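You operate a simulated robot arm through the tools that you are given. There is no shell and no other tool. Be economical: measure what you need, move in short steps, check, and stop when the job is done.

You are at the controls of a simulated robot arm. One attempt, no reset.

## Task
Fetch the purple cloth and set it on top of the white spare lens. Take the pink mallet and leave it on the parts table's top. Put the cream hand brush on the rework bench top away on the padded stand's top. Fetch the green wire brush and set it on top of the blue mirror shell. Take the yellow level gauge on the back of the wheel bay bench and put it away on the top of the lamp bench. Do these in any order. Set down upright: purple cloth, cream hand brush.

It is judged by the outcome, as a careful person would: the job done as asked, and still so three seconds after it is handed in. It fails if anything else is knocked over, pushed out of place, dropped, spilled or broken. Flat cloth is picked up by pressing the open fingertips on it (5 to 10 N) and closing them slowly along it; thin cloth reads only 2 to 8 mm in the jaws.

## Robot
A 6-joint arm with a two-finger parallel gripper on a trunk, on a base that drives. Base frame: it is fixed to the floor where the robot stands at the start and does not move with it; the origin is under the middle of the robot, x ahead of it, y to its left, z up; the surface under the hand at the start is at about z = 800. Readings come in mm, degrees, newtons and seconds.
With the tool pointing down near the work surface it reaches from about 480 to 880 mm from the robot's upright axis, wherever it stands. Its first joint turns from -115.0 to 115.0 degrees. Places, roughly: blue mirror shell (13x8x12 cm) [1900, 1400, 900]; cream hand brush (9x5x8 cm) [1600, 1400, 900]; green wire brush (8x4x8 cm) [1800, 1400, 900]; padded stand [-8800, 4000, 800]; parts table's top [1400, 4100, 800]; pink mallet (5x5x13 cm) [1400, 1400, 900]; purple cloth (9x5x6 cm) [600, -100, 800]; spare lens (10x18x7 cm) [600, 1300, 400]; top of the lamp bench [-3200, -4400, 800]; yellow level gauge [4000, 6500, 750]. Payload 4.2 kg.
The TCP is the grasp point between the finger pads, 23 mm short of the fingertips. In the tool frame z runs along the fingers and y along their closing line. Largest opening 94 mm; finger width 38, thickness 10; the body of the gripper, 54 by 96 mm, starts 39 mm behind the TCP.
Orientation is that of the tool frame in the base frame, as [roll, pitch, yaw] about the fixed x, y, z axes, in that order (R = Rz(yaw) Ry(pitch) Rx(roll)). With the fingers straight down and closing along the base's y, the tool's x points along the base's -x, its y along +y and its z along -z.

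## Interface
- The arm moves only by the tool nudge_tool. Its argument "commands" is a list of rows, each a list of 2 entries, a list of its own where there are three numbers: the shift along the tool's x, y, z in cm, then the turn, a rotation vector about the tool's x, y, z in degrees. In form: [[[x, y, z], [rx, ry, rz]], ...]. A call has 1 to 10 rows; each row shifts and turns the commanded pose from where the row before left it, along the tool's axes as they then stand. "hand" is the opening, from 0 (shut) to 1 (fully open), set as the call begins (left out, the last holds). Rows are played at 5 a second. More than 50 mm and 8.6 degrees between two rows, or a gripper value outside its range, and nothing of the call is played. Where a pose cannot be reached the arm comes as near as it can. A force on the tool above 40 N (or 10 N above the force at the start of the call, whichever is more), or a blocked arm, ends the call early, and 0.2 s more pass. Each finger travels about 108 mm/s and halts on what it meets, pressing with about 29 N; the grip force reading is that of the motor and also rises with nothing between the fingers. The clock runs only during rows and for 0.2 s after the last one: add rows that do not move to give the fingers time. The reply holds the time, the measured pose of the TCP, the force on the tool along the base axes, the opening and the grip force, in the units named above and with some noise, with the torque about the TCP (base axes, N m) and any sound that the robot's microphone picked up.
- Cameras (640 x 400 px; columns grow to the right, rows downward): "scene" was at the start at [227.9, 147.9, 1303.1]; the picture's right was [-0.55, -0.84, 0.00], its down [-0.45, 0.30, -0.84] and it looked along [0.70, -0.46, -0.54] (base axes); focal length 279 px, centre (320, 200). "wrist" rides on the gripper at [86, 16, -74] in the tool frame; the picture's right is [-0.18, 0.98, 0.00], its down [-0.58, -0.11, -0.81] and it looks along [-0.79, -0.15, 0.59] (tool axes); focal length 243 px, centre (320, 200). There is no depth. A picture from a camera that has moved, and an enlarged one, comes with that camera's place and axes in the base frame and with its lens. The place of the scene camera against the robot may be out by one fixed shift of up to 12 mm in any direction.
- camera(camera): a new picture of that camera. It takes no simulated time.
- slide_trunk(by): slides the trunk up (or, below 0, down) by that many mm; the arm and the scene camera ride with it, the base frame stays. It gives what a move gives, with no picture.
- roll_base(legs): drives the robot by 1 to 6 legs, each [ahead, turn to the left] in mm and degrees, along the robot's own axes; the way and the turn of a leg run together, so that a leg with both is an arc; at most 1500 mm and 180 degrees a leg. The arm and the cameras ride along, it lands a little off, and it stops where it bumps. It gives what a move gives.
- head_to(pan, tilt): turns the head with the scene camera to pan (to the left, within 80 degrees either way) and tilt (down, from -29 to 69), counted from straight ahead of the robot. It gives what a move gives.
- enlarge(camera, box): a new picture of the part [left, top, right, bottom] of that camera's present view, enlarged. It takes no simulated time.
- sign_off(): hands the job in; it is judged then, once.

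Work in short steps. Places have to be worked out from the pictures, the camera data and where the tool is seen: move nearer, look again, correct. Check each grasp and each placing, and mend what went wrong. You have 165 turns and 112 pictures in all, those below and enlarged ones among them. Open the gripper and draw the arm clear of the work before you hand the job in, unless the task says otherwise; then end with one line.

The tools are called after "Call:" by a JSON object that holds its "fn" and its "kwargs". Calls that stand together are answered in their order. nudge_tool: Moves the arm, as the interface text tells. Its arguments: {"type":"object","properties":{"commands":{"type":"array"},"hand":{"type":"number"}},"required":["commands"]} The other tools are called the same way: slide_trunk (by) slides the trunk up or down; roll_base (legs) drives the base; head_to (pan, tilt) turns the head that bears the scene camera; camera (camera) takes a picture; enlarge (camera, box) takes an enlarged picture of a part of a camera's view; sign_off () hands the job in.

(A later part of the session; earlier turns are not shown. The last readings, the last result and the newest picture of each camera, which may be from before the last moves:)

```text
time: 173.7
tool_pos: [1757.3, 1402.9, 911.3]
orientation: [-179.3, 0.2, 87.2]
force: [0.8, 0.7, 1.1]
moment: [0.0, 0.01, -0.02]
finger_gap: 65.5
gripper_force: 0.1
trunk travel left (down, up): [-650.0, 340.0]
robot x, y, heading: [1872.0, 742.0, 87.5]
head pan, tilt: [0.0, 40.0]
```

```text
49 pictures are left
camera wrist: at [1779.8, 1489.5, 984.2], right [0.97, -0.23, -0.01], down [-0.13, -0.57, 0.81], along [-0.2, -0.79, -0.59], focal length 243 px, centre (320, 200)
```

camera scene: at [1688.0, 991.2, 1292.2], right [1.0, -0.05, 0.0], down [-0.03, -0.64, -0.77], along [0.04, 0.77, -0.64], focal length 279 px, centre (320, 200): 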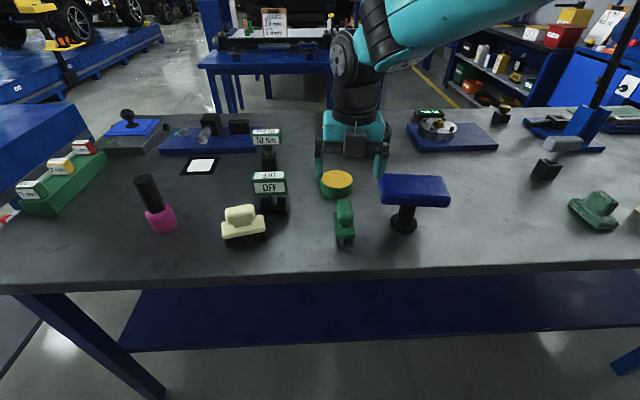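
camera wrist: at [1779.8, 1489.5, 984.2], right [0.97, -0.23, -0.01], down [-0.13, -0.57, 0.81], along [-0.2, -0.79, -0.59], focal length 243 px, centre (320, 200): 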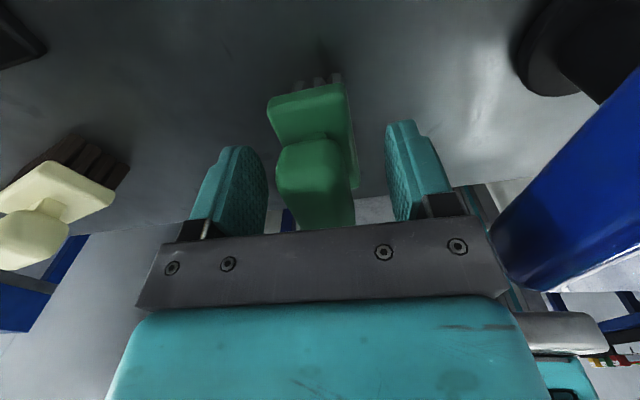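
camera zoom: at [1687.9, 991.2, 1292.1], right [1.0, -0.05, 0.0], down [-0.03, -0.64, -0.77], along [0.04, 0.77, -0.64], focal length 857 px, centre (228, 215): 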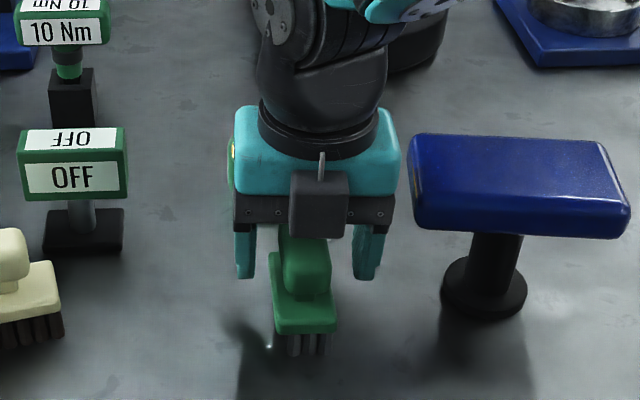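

The fingers straddle the knob well. I close.

Call:
{"fn": "nudge_tool", "kwargs": {"commands": [[[0, 0, 0], [0, 0, 0]], [[0, 0, 0], [0, 0, 0]], [[0, 0, 0], [0, 0, 0]], [[0, 0, 0], [0, 0, 0]]], "hand": 0}}

Call:
{"fn": "nudge_tool", "kwargs": {"commands": [[[0, 0, -2], [0, 0, 0]], [[0, 0, -3], [0, 0, 0]], [[0, 0, -4], [0, 0, 0]], [[0, 0, -4.5], [0, 0, 0]], [[0, 0, -4.5], [0, 0, 0]], [[0, 0, 0], [0, 0, 0]]]}}

Call:
{"fn": "camera", "kwargs": {"camera": "scene"}}

```text
time: 174.7
tool_pos: [1757.8, 1404.3, 910.6]
orientation: [-179.3, 0.3, 87.1]
force: [1.2, 0.4, -0.1]
moment: [0.02, -0.07, -0.03]
finger_gap: 29.6
gripper_force: 28.6
trunk travel left (down, up): [-650.0, 340.0]
robot x, y, heading: [1872.6, 739.3, 87.2]
head pan, tilt: [0.0, 40.0]
```

```text
time: 176.1
tool_pos: [1762.8, 1407.1, 1091.0]
orientation: [-179.3, 0.2, 87.1]
force: [0.3, 0.6, -1.1]
moment: [-0.01, 0.01, 0.03]
finger_gap: 29.5
gripper_force: 29.1
trunk travel left (down, up): [-650.0, 340.0]
robot x, y, heading: [1874.3, 744.2, 87.3]
head pan, tilt: [0.0, 40.0]
```

```text
48 pictures are left
camera scene: at [1687.9, 991.3, 1292.1], right [1.0, -0.05, 0.0], down [-0.03, -0.64, -0.77], along [0.04, 0.77, -0.64], focal length 279 px, centre (320, 200)
```

scene: 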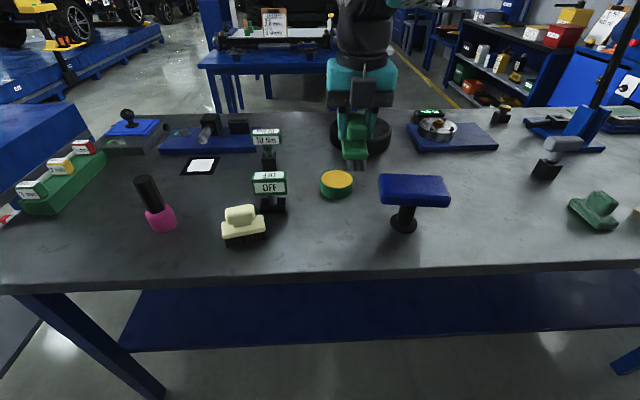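

The green brush is lifted. The shell's plate centre works out at about (1895, 1418) with top near z 962; I move over it staying high.

Call:
{"fn": "nudge_tool", "kwargs": {"commands": [[[0.6, 4.5, 0], [0, 0, 0]], [[0.6, 4.5, 0], [0, 0, 0]], [[0.5, 4.4, 0], [0, 0, 0]], [[0, 0, 0], [0, 0, 0]]]}}

Call:
{"fn": "camera", "kwargs": {"camera": "wrist"}}

Call:
{"fn": "enlarge", "kwargs": {"camera": "scene", "box": [310, 60, 500, 240]}}

```text
time: 177.1
tool_pos: [1894.0, 1417.1, 1090.4]
orientation: [-179.3, 0.2, 87.0]
force: [-0.9, 0.5, -1.1]
moment: [0.0, 0.0, -0.02]
finger_gap: 29.7
gripper_force: 29.4
trunk travel left (down, up): [-650.0, 340.0]
robot x, y, heading: [1867.8, 740.9, 87.3]
head pan, tilt: [0.0, 40.0]
```

```text
47 pictures are left
camera wrist: at [1916.8, 1501.5, 1163.7], right [0.97, -0.23, -0.01], down [-0.13, -0.57, 0.81], along [-0.2, -0.79, -0.59], focal length 243 px, centre (320, 200)
```

wrist: 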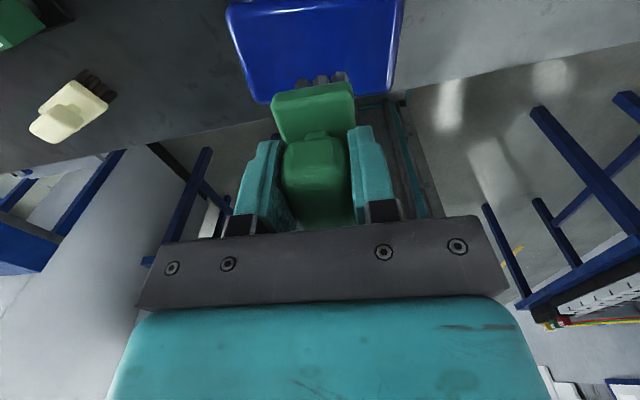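

```text
2.22 times, centred on (405, 150) of scene
camera zoom: at [1687.9, 991.3, 1292.1], right [1.0, -0.05, 0.0], down [-0.03, -0.64, -0.77], along [0.04, 0.77, -0.64], focal length 619 px, centre (131, 311)
```

zoom: 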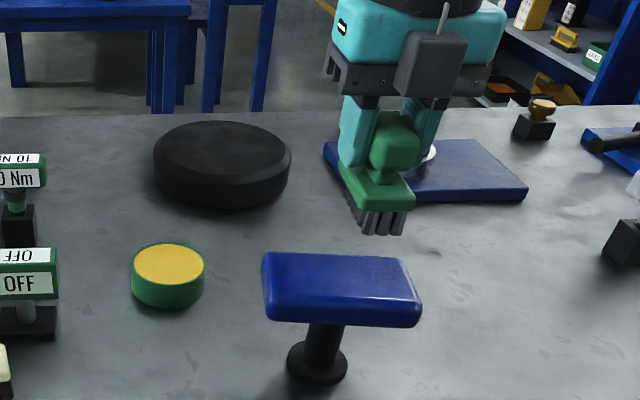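

Hand is over the plate centre (estimated (1893, 1422)). I nudge y by 4 mm and descend to about 15 mm above contact.

Call:
{"fn": "nudge_tool", "kwargs": {"commands": [[[0.4, 0, 2], [0, 0, 0]], [[0, 0, 2], [0, 0, 0]], [[0, 0, 0.8], [0, 0, 0]], [[0, 0, 0], [0, 0, 0]]]}}

Call:
{"fn": "enlarge", "kwargs": {"camera": "scene", "box": [330, 100, 490, 240]}}

```text
time: 178.1
tool_pos: [1892.4, 1419.8, 1042.2]
orientation: [-179.2, 0.1, 87.1]
force: [-0.3, 0.4, -1.3]
moment: [0.04, 0.03, 0.01]
finger_gap: 29.8
gripper_force: 29.3
trunk travel left (down, up): [-650.0, 340.0]
robot x, y, heading: [1870.5, 743.7, 87.2]
head pan, tilt: [0.0, 40.0]
```

```text
2.86 times, centred on (410, 170) of scene
camera zoom: at [1688.0, 991.3, 1292.1], right [1.0, -0.05, 0.0], down [-0.03, -0.64, -0.77], along [0.04, 0.77, -0.64], focal length 796 px, centre (63, 286)
```

zoom: 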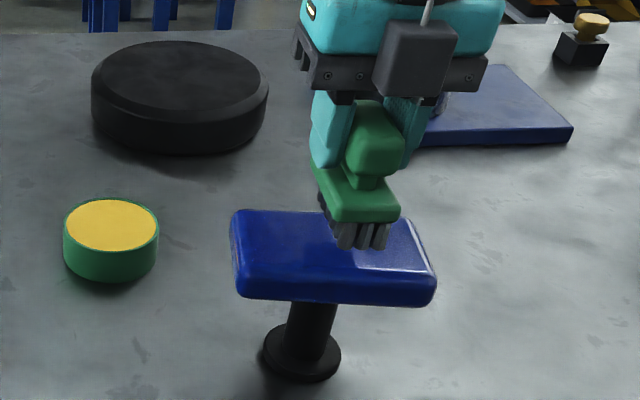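

Still above the plate. I descend in small steps to contact.

Call:
{"fn": "nudge_tool", "kwargs": {"commands": [[[0, 0, 0.5], [0, 0, 0]], [[0, 0, 0.3], [0, 0, 0]], [[0, 0, 0.3], [0, 0, 0]], [[0, 0, 0.3], [0, 0, 0]], [[0, 0, 0.2], [0, 0, 0]], [[0, 0, 0], [0, 0, 0]]]}}

```text
time: 179.5
tool_pos: [1891.3, 1419.2, 1025.4]
orientation: [-179.3, 0.2, 87.1]
force: [-0.1, 0.6, -1.0]
moment: [0.0, 0.03, -0.03]
finger_gap: 29.9
gripper_force: 28.9
trunk travel left (down, up): [-650.0, 340.0]
robot x, y, heading: [1867.1, 741.3, 87.1]
head pan, tilt: [0.0, 40.0]
```

Call:
{"fn": "enlarge", "kwargs": {"camera": "scene", "box": [330, 100, 490, 240]}}

Call:
{"fn": "nudge_tool", "kwargs": {"commands": [[[0, 0, 0.3], [0, 0, 0]], [[0, 0, 0], [0, 0, 0]], [[0, 0, 0.2], [0, 0, 0]], [[0, 0, 0], [0, 0, 0]], [[0, 0, 0.2], [0, 0, 0]], [[0, 0, 0], [0, 0, 0]]]}}

```text
2.86 times, centred on (410, 170) of scene
camera zoom: at [1688.0, 991.3, 1292.1], right [1.0, -0.05, 0.0], down [-0.03, -0.64, -0.77], along [0.04, 0.77, -0.64], focal length 796 px, centre (63, 286)
```

zoom: 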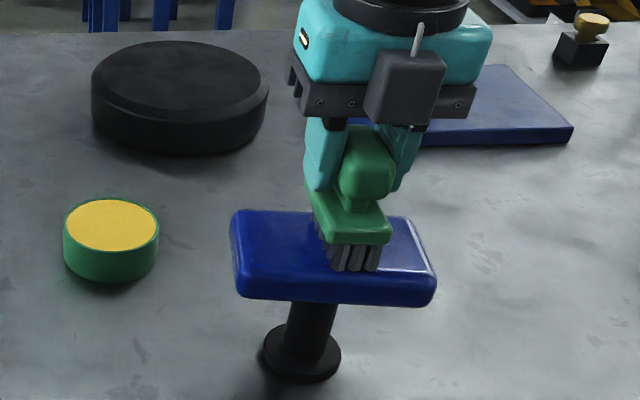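

```text
time: 180.7
tool_pos: [1892.0, 1420.6, 1022.8]
orientation: [-179.1, -0.2, 87.1]
force: [0.6, -5.3, 19.9]
moment: [-1.15, -0.3, -0.07]
finger_gap: 29.7
gripper_force: 29.2
trunk travel left (down, up): [-650.0, 340.0]
robot x, y, heading: [1869.3, 741.9, 87.3]
head pan, tilt: [0.0, 40.0]
stopped in row 6: the force on the tool passed its limit at 42 N (the readings are from after the stop); the commanded pose is now the measured one
```

Contact at z 1022.8 and the brush is well on the plate. I relieve 1.5 mm, open, and check.

Call:
{"fn": "nudge_tool", "kwargs": {"commands": [[[0, 0, -0.1], [0, 0, 0]], [[0, 0, 0], [0, 0, 0]]], "hand": 0.5}}

Call:
{"fn": "nudge_tool", "kwargs": {"commands": [[[0, 0, 0], [0, 0, 0]], [[0, 0, -2], [0, 0, 0]], [[0, 0, -4], [0, 0, 0]], [[0, 0, -4], [0, 0, 0]], [[0, 0, 0], [0, 0, 0]]], "hand": 0.7}}

Call:
{"fn": "enlarge", "kwargs": {"camera": "scene", "box": [330, 100, 490, 240]}}

```text
time: 181.3
tool_pos: [1890.6, 1420.1, 1021.0]
orientation: [-179.2, -0.1, 87.1]
force: [0.7, -0.1, -0.3]
moment: [0.04, -0.02, -0.03]
finger_gap: 46.9
gripper_force: 0.1
trunk travel left (down, up): [-650.0, 340.0]
robot x, y, heading: [1871.3, 741.4, 87.2]
head pan, tilt: [0.0, 40.0]
```

```text
time: 182.5
tool_pos: [1894.1, 1421.9, 1121.2]
orientation: [-179.2, -0.1, 87.1]
force: [-0.3, -0.2, 0.4]
moment: [0.0, 0.0, -0.03]
finger_gap: 65.7
gripper_force: 0.1
trunk travel left (down, up): [-650.0, 340.0]
robot x, y, heading: [1872.2, 743.1, 87.2]
head pan, tilt: [0.0, 40.0]
```

```text
2.86 times, centred on (410, 170) of scene
camera zoom: at [1688.0, 991.3, 1292.1], right [1.0, -0.05, 0.0], down [-0.03, -0.64, -0.77], along [0.04, 0.77, -0.64], focal length 796 px, centre (63, 286)
```

zoom: 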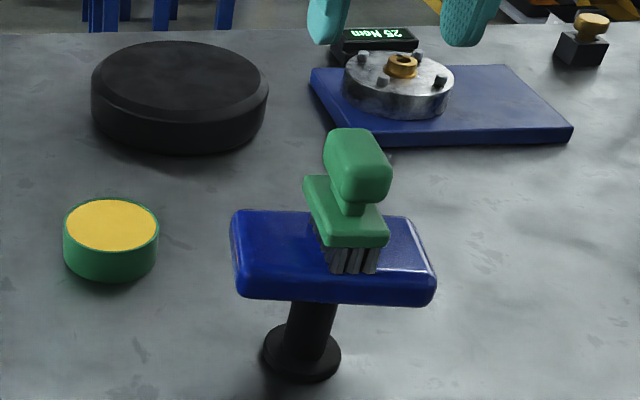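

The green brush stands on the mirror shell. I look to the right at the far end of the bench to see if there's a passage toward the parts table.

Call:
{"fn": "head_to", "kwargs": {"pan": -55, "tilt": 20}}

Call:
{"fn": "camera", "kwargs": {"camera": "scene"}}

```text
time: 183.8
tool_pos: [1895.1, 1422.0, 1121.2]
orientation: [-179.2, -0.1, 87.1]
force: [0.6, 0.0, 0.0]
moment: [-0.03, 0.02, 0.04]
finger_gap: 65.8
gripper_force: 0.1
trunk travel left (down, up): [-650.0, 340.0]
robot x, y, heading: [1868.2, 736.3, 87.4]
head pan, tilt: [-55.0, 20.0]
```

```text
42 pictures are left
camera scene: at [1762.7, 956.2, 1323.5], right [0.54, -0.84, 0.0], down [-0.29, -0.18, -0.94], along [0.79, 0.5, -0.34], focal length 279 px, centre (320, 200)
```

scene: 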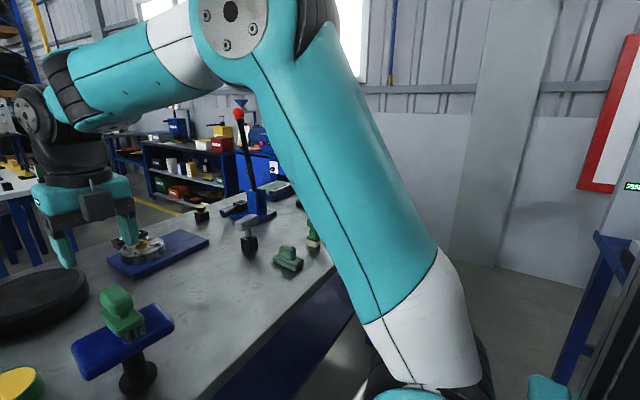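

The mallet stands at about (1369, 1445), a bit far left, so I raise the hand, reverse, turn 12° left and come forward again.

Call:
{"fn": "nudge_tool", "kwargs": {"commands": [[[0, 0, -4], [0, 0, 0]], [[0, 0, -4], [0, 0, 0]], [[0, 0, 0], [0, 0, 0]]], "hand": 1}}

Call:
{"fn": "roll_base", "kwargs": {"legs": [[-400, 0], [0, 13], [470, 0]]}}

Call:
{"fn": "head_to", "kwargs": {"pan": 20, "tilt": 40}}

Call:
{"fn": "camera", "kwargs": {"camera": "scene"}}

```text
time: 184.6
tool_pos: [1895.2, 1420.1, 1202.1]
orientation: [-179.3, -0.1, 87.3]
force: [0.9, -0.2, -0.4]
moment: [0.01, -0.04, 0.02]
finger_gap: 93.9
gripper_force: 0.2
trunk travel left (down, up): [-650.0, 340.0]
robot x, y, heading: [1872.3, 741.2, 87.2]
head pan, tilt: [-55.0, 20.0]
```

```text
time: 190.3
tool_pos: [1641.9, 1472.9, 1200.2]
orientation: [-179.2, 0.0, 100.0]
force: [0.7, 0.4, -0.2]
moment: [0.01, 0.01, -0.01]
finger_gap: 93.9
gripper_force: 0.0
trunk travel left (down, up): [-650.0, 340.0]
robot x, y, heading: [1768.6, 808.0, 100.3]
head pan, tilt: [-55.0, 20.0]
```

```text
time: 191.8
tool_pos: [1641.3, 1472.2, 1200.9]
orientation: [-179.2, -0.1, 100.0]
force: [-0.5, -0.2, -0.1]
moment: [-0.02, 0.0, 0.0]
finger_gap: 94.1
gripper_force: 0.1
trunk travel left (down, up): [-650.0, 340.0]
robot x, y, heading: [1767.8, 808.1, 100.1]
head pan, tilt: [20.0, 40.0]
```

```text
41 pictures are left
camera scene: at [1507.2, 997.6, 1292.2], right [0.86, 0.5, 0.0], down [0.32, -0.56, -0.77], along [-0.38, 0.66, -0.64], focal length 279 px, centre (320, 200)
```

scene: 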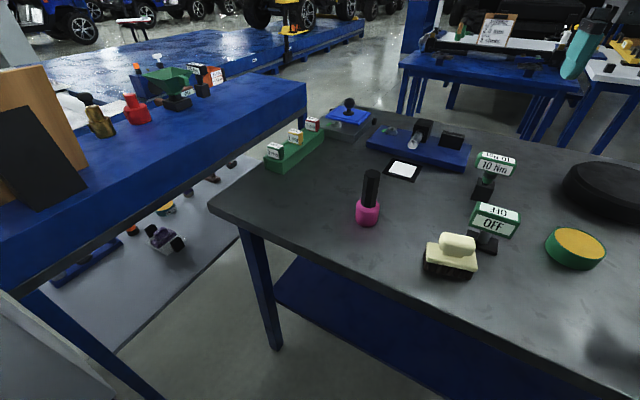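

Mallet at about (1367, 1450). I move the hand over it and partly down, then check by wrist camera.

Call:
{"fn": "nudge_tool", "kwargs": {"commands": [[[0.43, -4.57, 0], [0, 0, 0]], [[0.43, -4.57, 0], [0, 0, 0]], [[0.43, -4.57, 0], [0, 0, 0]], [[0.43, -4.57, 0], [0, 0, 0]], [[0.43, -4.57, 0], [0, 0, 0]], [[0.43, -4.57, 0], [0, 0, 0]], [[0, 0, 4.5], [0, 0, 0]], [[0, 0, 4.5], [0, 0, 0]], [[0, 0, 4.5], [0, 0, 0]], [[0, 0, 0], [0, 0, 0]]]}}

Call:
{"fn": "camera", "kwargs": {"camera": "wrist"}}

```text
time: 194.0
tool_pos: [1370.6, 1463.4, 1076.6]
orientation: [-179.4, 0.0, 99.8]
force: [0.4, 0.5, -0.4]
moment: [-0.01, 0.03, -0.02]
finger_gap: 94.0
gripper_force: 0.1
out of reach, approached as far as the arm can: row 3, 6, 8, 9
trunk travel left (down, up): [-650.0, 340.0]
robot x, y, heading: [1766.2, 805.5, 100.0]
head pan, tilt: [20.0, 40.0]
```

```text
40 pictures are left
camera wrist: at [1373.3, 1550.4, 1150.4], right [1.0, -0.01, -0.01], down [0.0, -0.59, 0.81], along [-0.02, -0.81, -0.59], focal length 243 px, centre (320, 200)
```

wrist: 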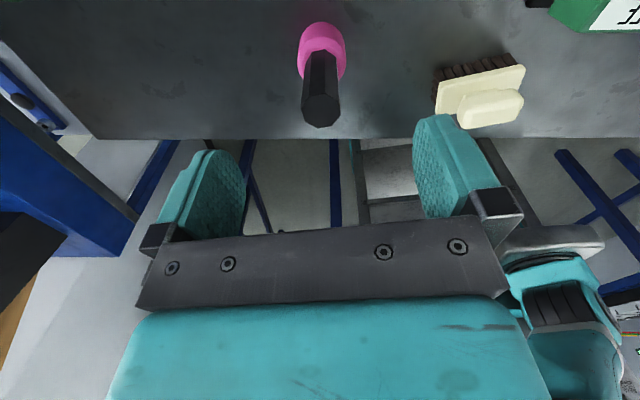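

By the wrist camera the mallet is at (1369, 1437). I correct by −26 mm in y and descend to z ≈ 990.

Call:
{"fn": "nudge_tool", "kwargs": {"commands": [[[-2.5, -0.5, 0], [0, 0, 0]], [[0, 0, 3], [0, 0, 0]], [[0, 0, 3], [0, 0, 0]], [[0, 0, 2.5], [0, 0, 0]], [[0, 0, 0], [0, 0, 0]]]}}

Call:
{"fn": "camera", "kwargs": {"camera": "wrist"}}

```text
time: 195.2
tool_pos: [1336.3, 1460.3, 1009.3]
orientation: [-179.2, -0.2, 100.0]
force: [-0.9, 0.5, -0.1]
moment: [-0.01, 0.0, -0.02]
finger_gap: 94.2
gripper_force: 0.0
out of reach, approached as far as the arm can: row 1, 2, 3, 4
trunk travel left (down, up): [-650.0, 340.0]
robot x, y, heading: [1766.7, 811.2, 100.1]
head pan, tilt: [20.0, 40.0]
```

```text
39 pictures are left
camera wrist: at [1339.0, 1547.9, 1083.8], right [1.0, -0.01, -0.01], down [0.0, -0.59, 0.81], along [-0.02, -0.81, -0.59], focal length 243 px, centre (320, 200)
```

wrist: 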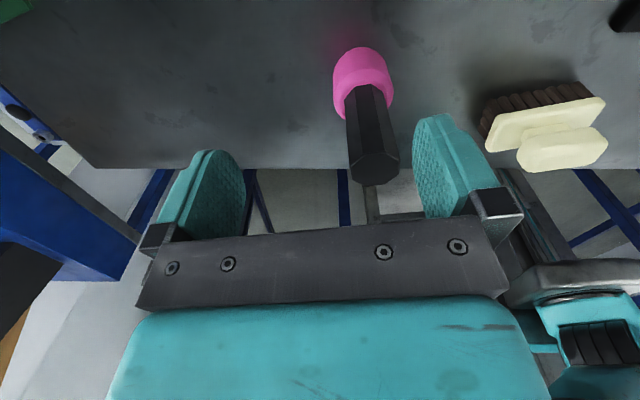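

The arm cannot get there at this bearing, so I raise the hand, bring it back to the right, and turn the robot 30° left so that the mallet lies straight ahead.

Call:
{"fn": "nudge_tool", "kwargs": {"commands": [[[0, 0, -4.5], [0, 0, 0]], [[0, 0, -4.5], [0, 0, 0]], [[0, 0, -4.5], [0, 0, 0]], [[0, 4.5, 0], [0, 0, 0]], [[0, 4.5, 0], [0, 0, 0]], [[0, 4.5, 0], [0, 0, 0]], [[0, 4.5, 0], [0, 0, 0]], [[0, 4.5, 0], [0, 0, 0]], [[-3, 4.5, 0], [0, 0, 0]], [[0, 0, 0], [0, 0, 0]]]}}

Call:
{"fn": "roll_base", "kwargs": {"legs": [[0, 30]]}}

```text
refused: row 9 steps farther than a row can; nothing moved
```

```text
time: 197.1
tool_pos: [1068.9, 1161.6, 1010.4]
orientation: [-179.3, -0.2, 129.7]
force: [-0.5, 0.3, 0.4]
moment: [-0.01, 0.01, 0.0]
finger_gap: 94.1
gripper_force: 0.0
trunk travel left (down, up): [-650.0, 340.0]
robot x, y, heading: [1765.8, 807.1, 129.9]
head pan, tilt: [20.0, 40.0]
```

The arm command was refused (one row too long) and the base turned anyway; no block was reported. I look at what is around before moving.

Call:
{"fn": "head_to", "kwargs": {"pan": 0, "tilt": 35}}

Call:
{"fn": "camera", "kwargs": {"camera": "scene"}}

```text
time: 197.9
tool_pos: [1068.7, 1160.2, 1009.5]
orientation: [-179.3, -0.1, 129.7]
force: [0.1, 0.9, 0.6]
moment: [0.03, 0.03, -0.01]
finger_gap: 93.9
gripper_force: 0.1
trunk travel left (down, up): [-650.0, 340.0]
robot x, y, heading: [1767.3, 805.1, 129.9]
head pan, tilt: [0.0, 35.0]
```

```text
38 pictures are left
camera scene: at [1464.9, 867.6, 1299.7], right [0.77, 0.64, 0.0], down [0.37, -0.44, -0.82], along [-0.53, 0.63, -0.57], focal length 279 px, centre (320, 200)
```

scene: 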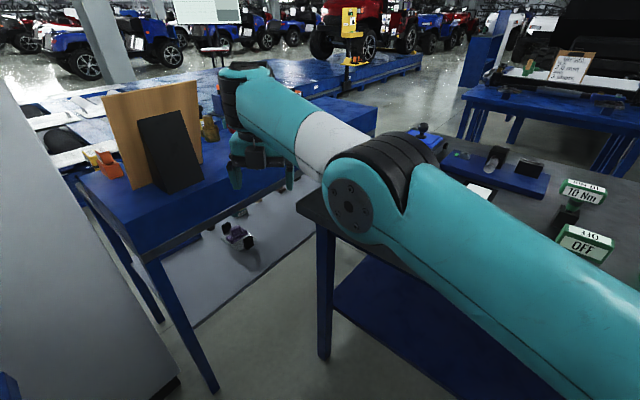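

The arm is stretched over the ramp but nothing appears disturbed. I raise the hand 14 cm, pulling in slightly, then move it right toward the mallet.

Call:
{"fn": "nudge_tool", "kwargs": {"commands": [[[-1, 0, -3.5], [0, 0, 0]], [[-1, 0, -3.5], [0, 0, 0]], [[-1, 0, -3.5], [0, 0, 0]], [[-1, 0, -3.5], [0, 0, 0]], [[-1, 4.5, 0], [0, 0, 0]], [[0, 4.7, 0], [0, 0, 0]], [[0, 4.7, 0], [0, 0, 0]], [[0, 4.7, 0], [0, 0, 0]], [[0, 4.7, 0], [0, 0, 0]], [[0, 0, 0], [0, 0, 0]]]}}

Call:
{"fn": "camera", "kwargs": {"camera": "scene"}}

```text
time: 200.1
tool_pos: [1281.1, 1270.9, 1146.1]
orientation: [-179.2, -0.1, 129.6]
force: [0.5, -0.1, -0.6]
moment: [0.01, 0.02, -0.01]
finger_gap: 93.8
gripper_force: 0.0
out of reach, approached as far as the arm can: row 6
trunk travel left (down, up): [-650.0, 340.0]
robot x, y, heading: [1769.1, 804.2, 129.8]
head pan, tilt: [0.0, 35.0]
```

```text
37 pictures are left
camera scene: at [1464.9, 867.7, 1299.7], right [0.77, 0.64, 0.0], down [0.37, -0.44, -0.82], along [-0.53, 0.63, -0.57], focal length 279 px, centre (320, 200)
```

scene: 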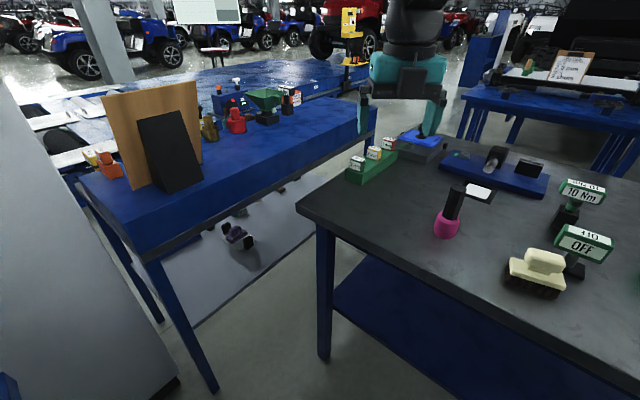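

Nothing was disturbed. Mallet confirmed at about (1371, 1443). I move over it at this height and check.

Call:
{"fn": "nudge_tool", "kwargs": {"commands": [[[1.8, 4.4, 0], [0, 0, 0]], [[1.8, 4.5, 0], [0, 0, 0]], [[1.9, 4.5, 0], [0, 0, 0]], [[2.0, 4.5, 0], [0, 0, 0]], [[0, 0, 4], [0, 0, 0]], [[0, 0, 4], [0, 0, 0]], [[0, 0, 0], [0, 0, 0]]]}}

Call:
{"fn": "camera", "kwargs": {"camera": "wrist"}}

```text
time: 201.7
tool_pos: [1344.1, 1437.6, 1081.0]
orientation: [-177.8, 0.2, 129.0]
force: [-0.2, 0.3, -1.1]
moment: [0.05, 0.01, 0.01]
finger_gap: 93.7
gripper_force: 0.1
out of reach, approached as far as the arm can: row 4, 5, 6
trunk travel left (down, up): [-650.0, 340.0]
robot x, y, heading: [1768.6, 805.6, 130.1]
head pan, tilt: [0.0, 35.0]
```

```text
36 pictures are left
camera wrist: at [1306.2, 1516.9, 1155.1], right [0.88, 0.47, -0.04], down [0.3, -0.5, 0.81], along [0.37, -0.73, -0.58], focal length 243 px, centre (320, 200)
```

wrist: 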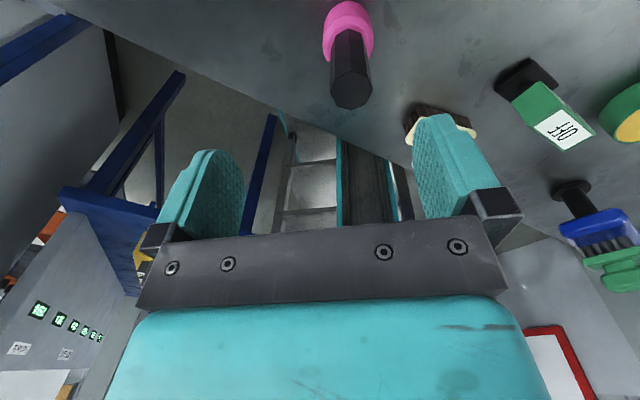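

The wrist roll seems to be at its limit, so I turn the hand back by 43° (the handle is round), which should free the motion to the commanded point over the mallet.

Call:
{"fn": "nudge_tool", "kwargs": {"commands": [[[0, 0, 0], [0, 0, 8.5]], [[0, 0, 0], [0, 0, 8.5]], [[0, 0, 0], [0, 0, 8.5]], [[0, 0, 0], [0, 0, 8.5]], [[0, 0, 0], [0, 0, 8.5]], [[0, 0, 0], [0, 0, 0]]]}}

Call:
{"fn": "camera", "kwargs": {"camera": "wrist"}}

```text
time: 203.1
tool_pos: [1343.5, 1438.2, 1081.2]
orientation: [-179.3, 0.5, 87.0]
force: [-0.6, 0.0, -0.8]
moment: [0.01, 0.02, 0.03]
finger_gap: 94.0
gripper_force: 0.1
trunk travel left (down, up): [-650.0, 340.0]
robot x, y, heading: [1766.2, 808.9, 130.0]
head pan, tilt: [0.0, 35.0]
```

```text
35 pictures are left
camera wrist: at [1366.1, 1523.5, 1153.9], right [0.97, -0.23, -0.01], down [-0.13, -0.57, 0.81], along [-0.2, -0.79, -0.58], focal length 243 px, centre (320, 200)
```

wrist: 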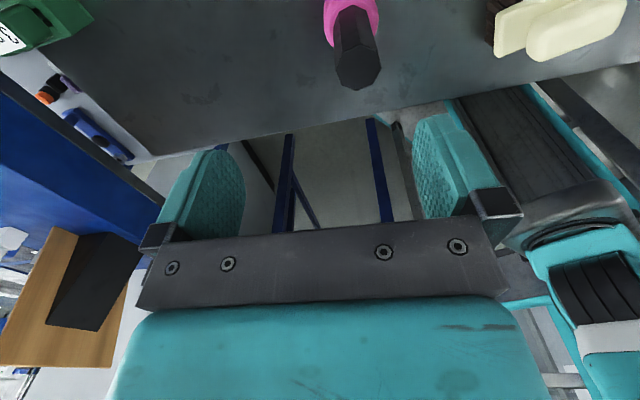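

Free again. I shift +25 mm in x, −5 mm in y, descend to z ≈ 1003 and look.

Call:
{"fn": "nudge_tool", "kwargs": {"commands": [[[-0.4, 2.5, 0], [0, 0, 0]], [[0, 0, 4], [0, 0, 0]], [[0, 0, 3.8], [0, 0, 0]], [[0, 0, 0], [0, 0, 0]]]}}

Call:
{"fn": "camera", "kwargs": {"camera": "wrist"}}

```text
time: 204.1
tool_pos: [1368.8, 1429.7, 1001.2]
orientation: [-179.4, 0.4, 87.2]
force: [0.8, 0.3, 0.1]
moment: [-0.01, 0.02, -0.01]
finger_gap: 94.2
gripper_force: 0.1
trunk travel left (down, up): [-650.0, 340.0]
robot x, y, heading: [1767.3, 810.4, 129.8]
head pan, tilt: [0.0, 35.0]
```

```text
34 pictures are left
camera wrist: at [1390.1, 1515.6, 1074.4], right [0.97, -0.23, -0.01], down [-0.13, -0.57, 0.81], along [-0.19, -0.79, -0.58], focal length 243 px, centre (320, 200)
```

wrist: 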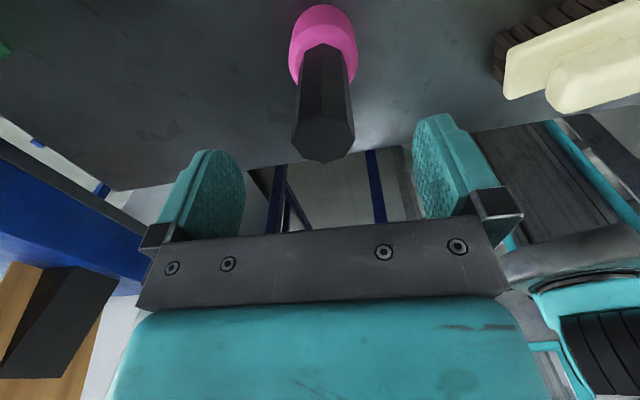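

The handle top triangulates to (1370, 1426, 964). I descend 70 mm and close on the handle.

Call:
{"fn": "nudge_tool", "kwargs": {"commands": [[[-0.4, 0.1, 2.5], [0, 0, 0]], [[0, 0, 2.5], [0, 0, 0]], [[0, 0, 2], [0, 0, 0]], [[0, 0, 0], [0, 0, 0]]]}}

Call:
{"fn": "nudge_tool", "kwargs": {"commands": [[[0, 0, 0], [0, 0, 0]], [[0, 0, 0], [0, 0, 0]], [[0, 0, 0], [0, 0, 0]], [[0, 0, 0], [0, 0, 0]]], "hand": 0}}

Call:
{"fn": "nudge_tool", "kwargs": {"commands": [[[0, 0, -3], [0, 0, 0]], [[0, 0, -4], [0, 0, 0]], [[0, 0, -4], [0, 0, 0]], [[0, 0, -4], [0, 0, 0]], [[0, 0, -4], [0, 0, 0]], [[0, 0, -4], [0, 0, 0]], [[0, 0, -4], [0, 0, 0]], [[0, 0, 0], [0, 0, 0]]]}}

Call:
{"fn": "camera", "kwargs": {"camera": "scene"}}

```text
time: 205.0
tool_pos: [1367.3, 1429.2, 938.9]
orientation: [-178.9, -0.1, 87.2]
force: [5.0, -6.1, 22.9]
moment: [0.2, -0.18, -0.08]
finger_gap: 93.8
gripper_force: 0.0
trunk travel left (down, up): [-650.0, 340.0]
robot x, y, heading: [1765.7, 805.6, 130.0]
head pan, tilt: [0.0, 35.0]
stopped in row 4: the force on the tool passed its limit at 41 N (the readings are from after the stop); the commanded pose is now the measured one
```

```text
time: 205.8
tool_pos: [1369.8, 1429.2, 939.6]
orientation: [-179.4, 0.0, 86.8]
force: [8.2, -9.5, 19.5]
moment: [-0.32, -1.03, -0.3]
finger_gap: 31.5
gripper_force: 29.0
trunk travel left (down, up): [-650.0, 340.0]
robot x, y, heading: [1766.3, 812.7, 129.9]
head pan, tilt: [0.0, 35.0]
stopped in row 3: the force on the tool passed its limit at 40 N (the readings are from after the stop); the commanded pose is now the measured one
```

```text
time: 207.6
tool_pos: [1376.2, 1430.1, 1206.8]
orientation: [-179.3, -0.1, 86.7]
force: [-0.1, 0.7, -4.4]
moment: [-0.07, 0.02, -0.01]
finger_gap: 31.2
gripper_force: 28.9
out of reach, approached as far as the arm can: row 7
trunk travel left (down, up): [-650.0, 340.0]
robot x, y, heading: [1765.9, 806.3, 129.8]
head pan, tilt: [0.0, 35.0]
```

```text
33 pictures are left
camera scene: at [1465.1, 868.1, 1299.6], right [0.77, 0.64, 0.0], down [0.37, -0.44, -0.82], along [-0.53, 0.63, -0.57], focal length 279 px, centre (320, 200)
```

scene: 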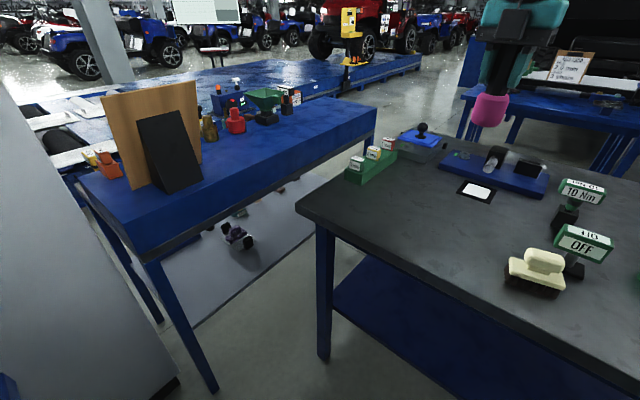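

The mallet is held (31 mm) and lifted. I raise the trunk, then steer right along the bench front toward its far end.

Call:
{"fn": "slide_trunk", "kwargs": {"by": 250}}

Call:
{"fn": "roll_base", "kwargs": {"legs": [[0, -110], [300, 0], [0, -40], [300, 0], [0, 20], [900, 0]]}}

Call:
{"fn": "head_to", "kwargs": {"pan": 60, "tilt": 25}}

Call:
{"fn": "camera", "kwargs": {"camera": "scene"}}

```text
time: 210.2
tool_pos: [1377.2, 1429.9, 1457.1]
orientation: [-179.4, -0.1, 86.7]
force: [-0.2, 0.1, -3.6]
moment: [-0.05, 0.01, 0.01]
finger_gap: 31.2
gripper_force: 29.1
trunk travel left (down, up): [-900.0, 90.0]
robot x, y, heading: [1766.1, 811.2, 130.1]
head pan, tilt: [0.0, 35.0]
```

```text
time: 213.0
tool_pos: [1862.4, 1518.1, 1475.9]
orientation: [178.2, -3.2, 41.4]
force: [-5.6, -0.7, -2.3]
moment: [0.06, -0.15, 0.0]
finger_gap: 30.9
gripper_force: 29.5
trunk travel left (down, up): [-900.0, 90.0]
robot x, y, heading: [1772.1, 796.0, 83.6]
head pan, tilt: [0.0, 35.0]
stopped in leg 1: the robot was blocked; the commanded pose is now the measured one
```

```text
time: 214.3
tool_pos: [1883.3, 1515.7, 1475.8]
orientation: [178.4, -2.6, 40.5]
force: [0.1, 0.1, -4.0]
moment: [-0.06, 0.05, 0.03]
finger_gap: 31.2
gripper_force: 28.4
trunk travel left (down, up): [-900.0, 90.0]
robot x, y, heading: [1775.0, 796.6, 83.3]
head pan, tilt: [60.0, 25.0]
```

```text
32 pictures are left
camera scene: at [1585.1, 1020.7, 1581.3], right [0.6, 0.8, -0.02], down [0.3, -0.25, -0.92], along [-0.74, 0.54, -0.39], focal length 279 px, centre (320, 200)
```

scene: 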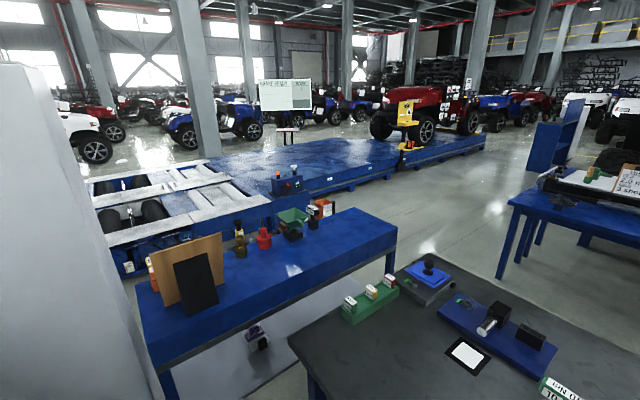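

The rear-left corner of the base met the left bench's leg while turning. I turn back left, reverse out the way I came, and route around more widely.

Call:
{"fn": "roll_base", "kwargs": {"legs": [[0, 17], [-470, 0], [0, -25]]}}

Call:
{"fn": "camera", "kwargs": {"camera": "scene"}}

```text
time: 215.0
tool_pos: [1762.7, 1524.1, 1463.0]
orientation: [175.4, -5.5, 41.4]
force: [-5.1, 1.0, -3.9]
moment: [0.03, -0.13, 0.05]
finger_gap: 30.6
gripper_force: 29.2
trunk travel left (down, up): [-900.0, 90.0]
robot x, y, heading: [1776.3, 799.9, 84.5]
head pan, tilt: [60.0, 25.0]
stopped in leg 1: the robot was blocked; the commanded pose is now the measured one
```

```text
31 pictures are left
camera scene: at [1566.3, 1022.9, 1577.5], right [0.58, 0.81, -0.02], down [0.32, -0.25, -0.92], along [-0.75, 0.53, -0.4], focal length 279 px, centre (320, 200)
```

scene: 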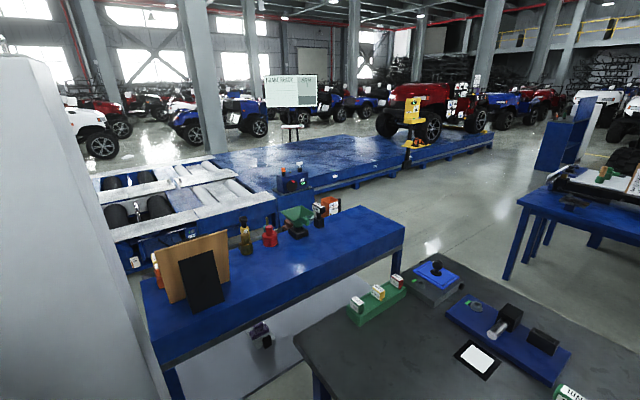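

Still blocked and the hand is being pushed, so perhaps the arm itself touches something. I look at the arm.

Call:
{"fn": "head_to", "kwargs": {"pan": -15, "tilt": 15}}

Call:
{"fn": "camera", "kwargs": {"camera": "scene"}}

```text
time: 216.5
tool_pos: [1779.2, 1520.6, 1466.4]
orientation: [175.8, -5.4, 40.7]
force: [-0.1, 0.2, -4.5]
moment: [-0.02, 0.06, 0.0]
finger_gap: 31.0
gripper_force: 29.4
trunk travel left (down, up): [-900.0, 90.0]
robot x, y, heading: [1777.6, 797.3, 84.2]
head pan, tilt: [-15.0, 15.0]
```

```text
30 pictures are left
camera scene: at [1683.6, 1053.0, 1591.8], right [0.93, -0.36, -0.03], down [-0.12, -0.24, -0.96], along [0.34, 0.9, -0.27], focal length 279 px, centre (320, 200)
```

scene: 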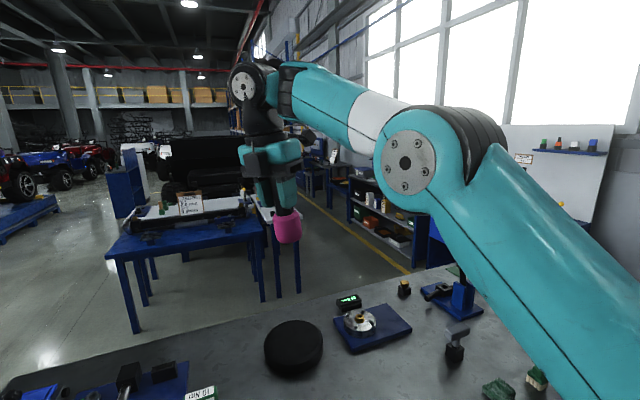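

The arm is free, but the camera axes show the robot tilted about 1.7°: its rear-left corner is wedged at the left bench. I drive straight ahead 110 mm to free it.

Call:
{"fn": "roll_base", "kwargs": {"legs": [[110, 0]]}}

```text
time: 217.8
tool_pos: [1752.7, 1635.6, 1459.8]
orientation: [174.6, -6.5, 40.8]
force: [-1.7, -0.6, -4.9]
moment: [-0.08, 0.0, 0.04]
finger_gap: 30.9
gripper_force: 29.0
trunk travel left (down, up): [-900.0, 90.0]
robot x, y, heading: [1787.5, 908.9, 85.3]
head pan, tilt: [-15.0, 15.0]
stopped in leg 1: the robot was blocked; the commanded pose is now the measured one
```

It moved, but the tilt remains. I look straight down in front of the base.

Call:
{"fn": "head_to", "kwargs": {"pan": 40, "tilt": 65}}

Call:
{"fn": "camera", "kwargs": {"camera": "scene"}}

```text
time: 219.1
tool_pos: [1759.0, 1634.6, 1462.4]
orientation: [174.9, -6.4, 40.6]
force: [0.3, 0.5, -3.6]
moment: [-0.05, 0.06, 0.02]
finger_gap: 31.0
gripper_force: 29.2
trunk travel left (down, up): [-900.0, 90.0]
robot x, y, heading: [1786.0, 908.6, 85.0]
head pan, tilt: [40.0, 65.0]
```

```text
29 pictures are left
camera scene: at [1587.1, 1127.0, 1513.5], right [0.82, 0.57, -0.01], down [0.51, -0.74, -0.43], along [-0.25, 0.35, -0.9], focal length 279 px, centre (320, 200)
```

scene: 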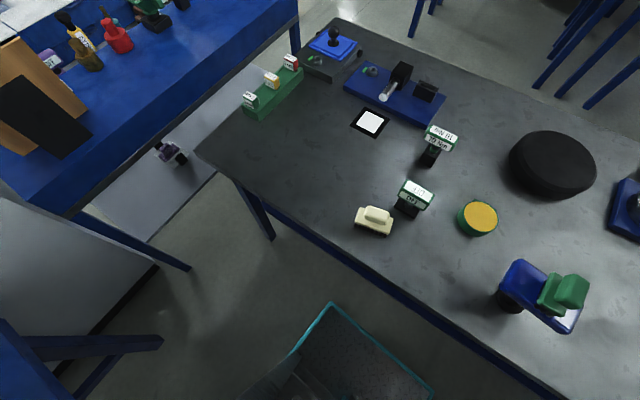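

Everything on the benches is undisturbed and the base is level again. I turn left to 100°, reverse out to y ≈ 350, then take a clear diagonal to the far aisle.

Call:
{"fn": "roll_base", "kwargs": {"legs": [[-25, 0], [0, 15], [-540, 0]]}}

```text
time: 219.7
tool_pos: [1733.0, 1635.6, 1456.4]
orientation: [174.0, -7.1, 40.9]
force: [-0.7, -0.8, -4.7]
moment: [-0.04, 0.06, 0.03]
finger_gap: 30.8
gripper_force: 28.8
trunk travel left (down, up): [-900.0, 90.0]
robot x, y, heading: [1790.0, 908.3, 85.1]
head pan, tilt: [40.0, 65.0]
stopped in leg 1: the robot was blocked; the commanded pose is now the measured one
```

The arm was left at the edge of its reach, and the blocking comes with the hand drifting, so I bring the arm into a comfortable pose first: 130 mm nearer and 120 mm lower.

Call:
{"fn": "nudge_tool", "kwargs": {"commands": [[[-1.2, 2.4, 2.4], [0, 0, 0]], [[-1.2, 2.4, 2.4], [0, 0, 0]], [[-1.2, 2.4, 2.4], [0, 0, 0]], [[-1.2, 2.4, 2.4], [0, 0, 0]], [[-1.2, 2.4, 2.4], [0, 0, 0]], [[0, 0, 0], [0, 0, 0]]]}}

Call:
{"fn": "head_to", "kwargs": {"pan": -20, "tilt": 30}}

Call:
{"fn": "camera", "kwargs": {"camera": "scene"}}

```text
time: 221.1
tool_pos: [1754.0, 1572.6, 1426.7]
orientation: [173.9, -7.0, 40.5]
force: [0.4, 0.4, -3.5]
moment: [0.0, 0.05, -0.01]
finger_gap: 31.0
gripper_force: 29.0
out of reach, approached as far as the arm can: row 2, 3, 4, 5
trunk travel left (down, up): [-900.0, 90.0]
robot x, y, heading: [1788.6, 905.8, 85.0]
head pan, tilt: [40.0, 65.0]
```

```text
time: 222.4
tool_pos: [1753.6, 1572.8, 1426.0]
orientation: [174.1, -7.0, 40.6]
force: [-0.3, -0.4, -4.4]
moment: [-0.02, 0.05, 0.02]
finger_gap: 30.9
gripper_force: 28.4
trunk travel left (down, up): [-900.0, 90.0]
robot x, y, heading: [1792.5, 907.3, 85.2]
head pan, tilt: [-20.0, 30.0]
```

```text
28 pictures are left
camera scene: at [1655.6, 1158.9, 1559.1], right [0.91, -0.42, 0.0], down [-0.21, -0.45, -0.86], along [0.36, 0.79, -0.5], focal length 279 px, centre (320, 200)
```

scene: 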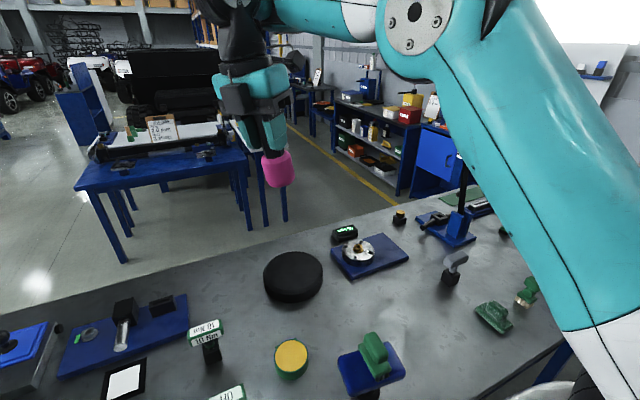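

The robot is level now; only the hand is tilted about 9°. I straighten the hand first and then try pulling in.

Call:
{"fn": "nudge_tool", "kwargs": {"commands": [[[0, 0, 0], [3, -3.5, -0.35]], [[0, 0, 0], [3, -3.5, -0.35]], [[0, 0, 2], [0, 0, 0]], [[0, 0, 2], [0, 0, 0]], [[0, 0, 0], [0, 0, 0]]]}}

```text
time: 223.6
tool_pos: [1745.0, 1597.5, 1412.0]
orientation: [180.0, 0.0, 40.9]
force: [-0.4, -0.7, -3.3]
moment: [-0.03, 0.08, -0.01]
finger_gap: 30.6
gripper_force: 29.2
out of reach, approached as far as the arm can: row 1, 2, 3, 4
trunk travel left (down, up): [-900.0, 90.0]
robot x, y, heading: [1791.6, 907.7, 85.4]
head pan, tilt: [-20.0, 30.0]
```

The commanded point should be reachable, so the solver seems stuck in a bad wrist posture, as before. I rotate the hand about its axis again to free it.

Call:
{"fn": "nudge_tool", "kwargs": {"commands": [[[0, 0, 0], [0, 0, 8.5]], [[0, 0, 0], [0, 0, 8.5]], [[0, 0, 0], [0, 0, 8.5]], [[0, 0, 0], [0, 0, 8.5]], [[0, 0, 0], [0, 0, 8.5]], [[0, 0, 0], [0, 0, 8.5]], [[0, 0, 0], [0, 0, 0]]]}}

```text
time: 225.2
tool_pos: [1746.4, 1599.0, 1413.7]
orientation: [-180.0, 0.1, -10.1]
force: [0.1, 1.0, -4.3]
moment: [-0.01, 0.03, 0.0]
finger_gap: 30.8
gripper_force: 28.9
trunk travel left (down, up): [-900.0, 90.0]
robot x, y, heading: [1791.1, 904.4, 85.0]
head pan, tilt: [-20.0, 30.0]
```

Now it accepts; I pull in toward the robot and down in small rows.

Call:
{"fn": "nudge_tool", "kwargs": {"commands": [[[0, 2, 0], [0, 0, 0]], [[0, 3, 0], [0, 0, 0]], [[0, 3, 0], [0, 0, 0]], [[0, 0, 3], [0, 0, 0]], [[0, 0, 3], [0, 0, 0]], [[0, 0, 0], [0, 0, 0]]]}}

```text
time: 226.6
tool_pos: [1710.1, 1573.4, 1422.1]
orientation: [179.9, 0.0, -10.0]
force: [-0.1, -0.1, -4.6]
moment: [0.03, 0.05, -0.04]
finger_gap: 30.9
gripper_force: 29.5
out of reach, approached as far as the arm can: row 1, 2, 3, 4, 5
trunk travel left (down, up): [-900.0, 90.0]
robot x, y, heading: [1790.1, 908.7, 85.3]
head pan, tilt: [-20.0, 30.0]
```

The arm remains constrained, but the base may simply be touching the left bench's corner behind. I turn left first (moves that corner away), then reverse.

Call:
{"fn": "roll_base", "kwargs": {"legs": [[0, 15], [-400, 0]]}}

```text
time: 230.0
tool_pos: [1609.3, 1136.6, 1422.8]
orientation: [179.9, -0.1, 4.7]
force: [-0.5, 0.1, -5.3]
moment: [-0.03, 0.07, 0.05]
finger_gap: 31.0
gripper_force: 28.9
trunk travel left (down, up): [-900.0, 90.0]
robot x, y, heading: [1855.5, 516.0, 99.8]
head pan, tilt: [-20.0, 30.0]
```

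The base is free. In this open spot I test the arm by moving the hand to the right, where it worked well before.

Call:
{"fn": "nudge_tool", "kwargs": {"commands": [[[3.5, 0, 0], [0, 0, 0]], [[3.5, 0, 0], [0, 0, 0]], [[3.5, 0, 0], [0, 0, 0]], [[3.5, 0, 0], [0, 0, 0]], [[3.5, 0, 0], [0, 0, 0]], [[0, 0, 0], [0, 0, 0]]]}}

```text
time: 231.4
tool_pos: [1771.9, 1175.6, 1456.9]
orientation: [179.7, -0.1, 4.8]
force: [0.2, 0.1, -4.8]
moment: [-0.03, 0.02, 0.0]
finger_gap: 30.8
gripper_force: 28.8
out of reach, approached as far as the arm can: row 1, 2, 3, 4, 5
trunk travel left (down, up): [-900.0, 90.0]
robot x, y, heading: [1856.6, 512.4, 99.7]
head pan, tilt: [-20.0, 30.0]
```

I rotate the hand a further 85°, back to its original roll relative to the robot, then test again.

Call:
{"fn": "nudge_tool", "kwargs": {"commands": [[[0, 0, 0], [0, 0, 8.5]], [[0, 0, 0], [0, 0, 8.5]], [[0, 0, 0], [0, 0, 8.5]], [[0, 0, 0], [0, 0, 8.5]], [[0, 0, 0], [0, 0, 8.5]], [[0, 0, 0], [0, 0, 8.5]], [[0, 0, 0], [0, 0, 8.5]], [[0, 0, 0], [0, 0, 8.5]], [[0, 0, 0], [0, 0, 8.5]], [[0, 0, 0], [0, 0, 8.5]]]}}

Call:
{"fn": "nudge_tool", "kwargs": {"commands": [[[2, 0, 0], [0, 0, 0]], [[2, 0, 0], [0, 0, 0]], [[0, 0, 0], [0, 0, 0]]]}}

Call:
{"fn": "head_to", "kwargs": {"pan": -30, "tilt": 15}}

Call:
{"fn": "camera", "kwargs": {"camera": "scene"}}

```text
time: 233.6
tool_pos: [1771.6, 1174.6, 1457.7]
orientation: [-180.0, -0.2, -80.4]
force: [-0.8, -0.5, -4.8]
moment: [0.03, 0.0, -0.01]
finger_gap: 30.7
gripper_force: 28.9
trunk travel left (down, up): [-900.0, 90.0]
robot x, y, heading: [1851.9, 512.6, 100.2]
head pan, tilt: [-20.0, 30.0]
```

```text
time: 234.4
tool_pos: [1774.7, 1145.8, 1474.1]
orientation: [-179.9, -0.3, -80.2]
force: [0.8, -0.5, -4.9]
moment: [0.03, 0.02, 0.01]
finger_gap: 30.9
gripper_force: 28.5
out of reach, approached as far as the arm can: row 1, 2
trunk travel left (down, up): [-900.0, 90.0]
robot x, y, heading: [1855.2, 515.9, 99.9]
head pan, tilt: [-20.0, 30.0]
```

```text
time: 235.2
tool_pos: [1774.5, 1145.8, 1474.9]
orientation: [-179.9, -0.3, -80.2]
force: [-0.6, 0.2, -4.1]
moment: [0.05, 0.01, -0.01]
finger_gap: 30.8
gripper_force: 28.7
trunk travel left (down, up): [-900.0, 90.0]
robot x, y, heading: [1857.7, 512.3, 100.1]
head pan, tilt: [-30.0, 15.0]
```

```text
27 pictures are left
camera scene: at [1670.5, 718.9, 1581.6], right [0.94, -0.34, 0.0], down [-0.09, -0.24, -0.97], along [0.33, 0.91, -0.26], focal length 279 px, centre (320, 200)
```

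scene: 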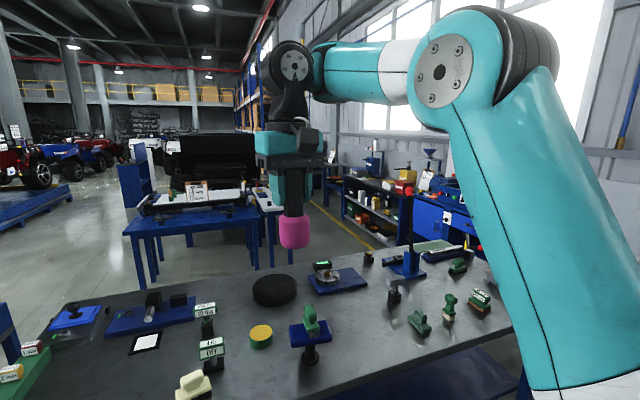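

The arm's posture has limits, so I'll keep it as is and use the trunk for height and the base for position. I drive out to the far aisle beyond the bench end.

Call:
{"fn": "roll_base", "kwargs": {"legs": [[-150, 0], [0, -56], [740, 0], [0, -44], [850, 0]]}}

Call:
{"fn": "head_to", "kwargs": {"pan": 70, "tilt": 30}}

Call:
{"fn": "camera", "kwargs": {"camera": "scene"}}

```text
time: 238.8
tool_pos: [2240.6, 880.2, 1466.5]
orientation: [-174.8, 0.7, -135.9]
force: [-4.0, 1.4, -2.1]
moment: [0.04, -0.14, 0.0]
finger_gap: 30.8
gripper_force: 29.0
trunk travel left (down, up): [-900.0, 90.0]
robot x, y, heading: [1883.9, 362.7, 49.0]
head pan, tilt: [-30.0, 15.0]
stopped in leg 2: the robot was blocked; the commanded pose is now the measured one
```

```text
time: 240.6
tool_pos: [2248.2, 876.6, 1464.6]
orientation: [-174.9, 0.6, -136.1]
force: [0.0, 0.5, -4.5]
moment: [0.05, -0.03, -0.03]
finger_gap: 31.0
gripper_force: 28.8
trunk travel left (down, up): [-900.0, 90.0]
robot x, y, heading: [1889.0, 364.4, 48.9]
head pan, tilt: [70.0, 30.0]
```

```text
26 pictures are left
camera scene: at [1855.8, 638.9, 1576.8], right [0.88, 0.48, -0.02], down [0.21, -0.41, -0.89], along [-0.43, 0.78, -0.46], focal length 279 px, centre (320, 200)
```

scene: 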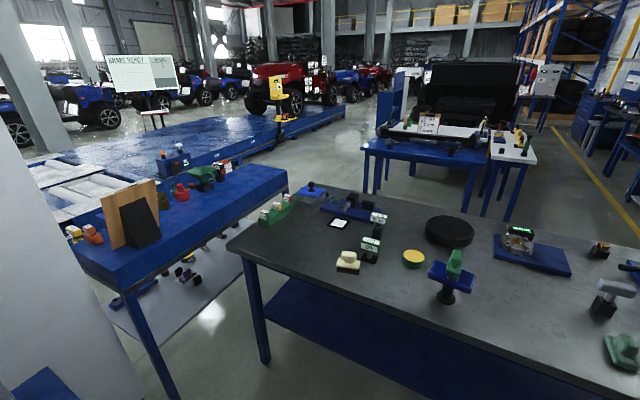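

The rear-left corner just grazed the bench at heading 49°, which is good enough to go forward. I drive on along this diagonal and turn to +x later.

Call:
{"fn": "roll_base", "kwargs": {"legs": [[680, 0], [0, -49], [950, 0]]}}

Call:
{"fn": "head_to", "kwargs": {"pan": 75, "tilt": 28}}

Call:
{"fn": "camera", "kwargs": {"camera": "scene"}}

```text
time: 241.3
tool_pos: [2133.1, 955.2, 1431.4]
orientation: [-169.7, 1.1, -133.9]
force: [-6.1, 2.4, -3.7]
moment: [0.02, -0.18, 0.01]
finger_gap: 30.6
gripper_force: 28.3
trunk travel left (down, up): [-900.0, 90.0]
robot x, y, heading: [1891.3, 365.3, 49.4]
head pan, tilt: [70.0, 30.0]
stopped in leg 1: the robot was blocked; the commanded pose is now the measured one
```

```text
time: 242.0
tool_pos: [2149.1, 943.4, 1434.8]
orientation: [-170.1, 1.1, -135.1]
force: [0.6, 0.3, -5.1]
moment: [0.04, 0.04, 0.0]
finger_gap: 30.7
gripper_force: 29.0
trunk travel left (down, up): [-900.0, 90.0]
robot x, y, heading: [1884.4, 364.7, 48.8]
head pan, tilt: [75.0, 28.0]
```

```text
25 pictures are left
camera scene: at [1843.4, 642.9, 1577.8], right [0.83, 0.56, -0.01], down [0.23, -0.37, -0.9], along [-0.51, 0.75, -0.43], focal length 279 px, centre (320, 200)
```

scene: 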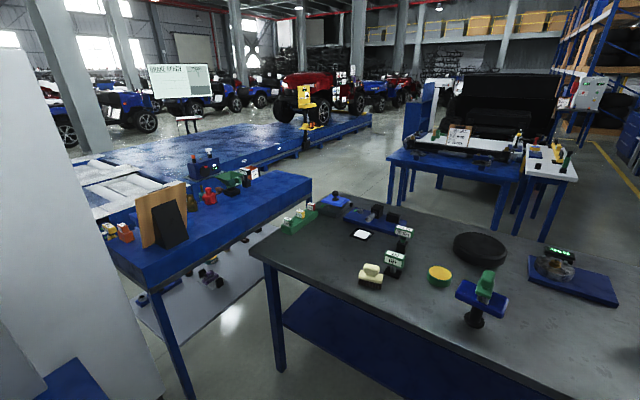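

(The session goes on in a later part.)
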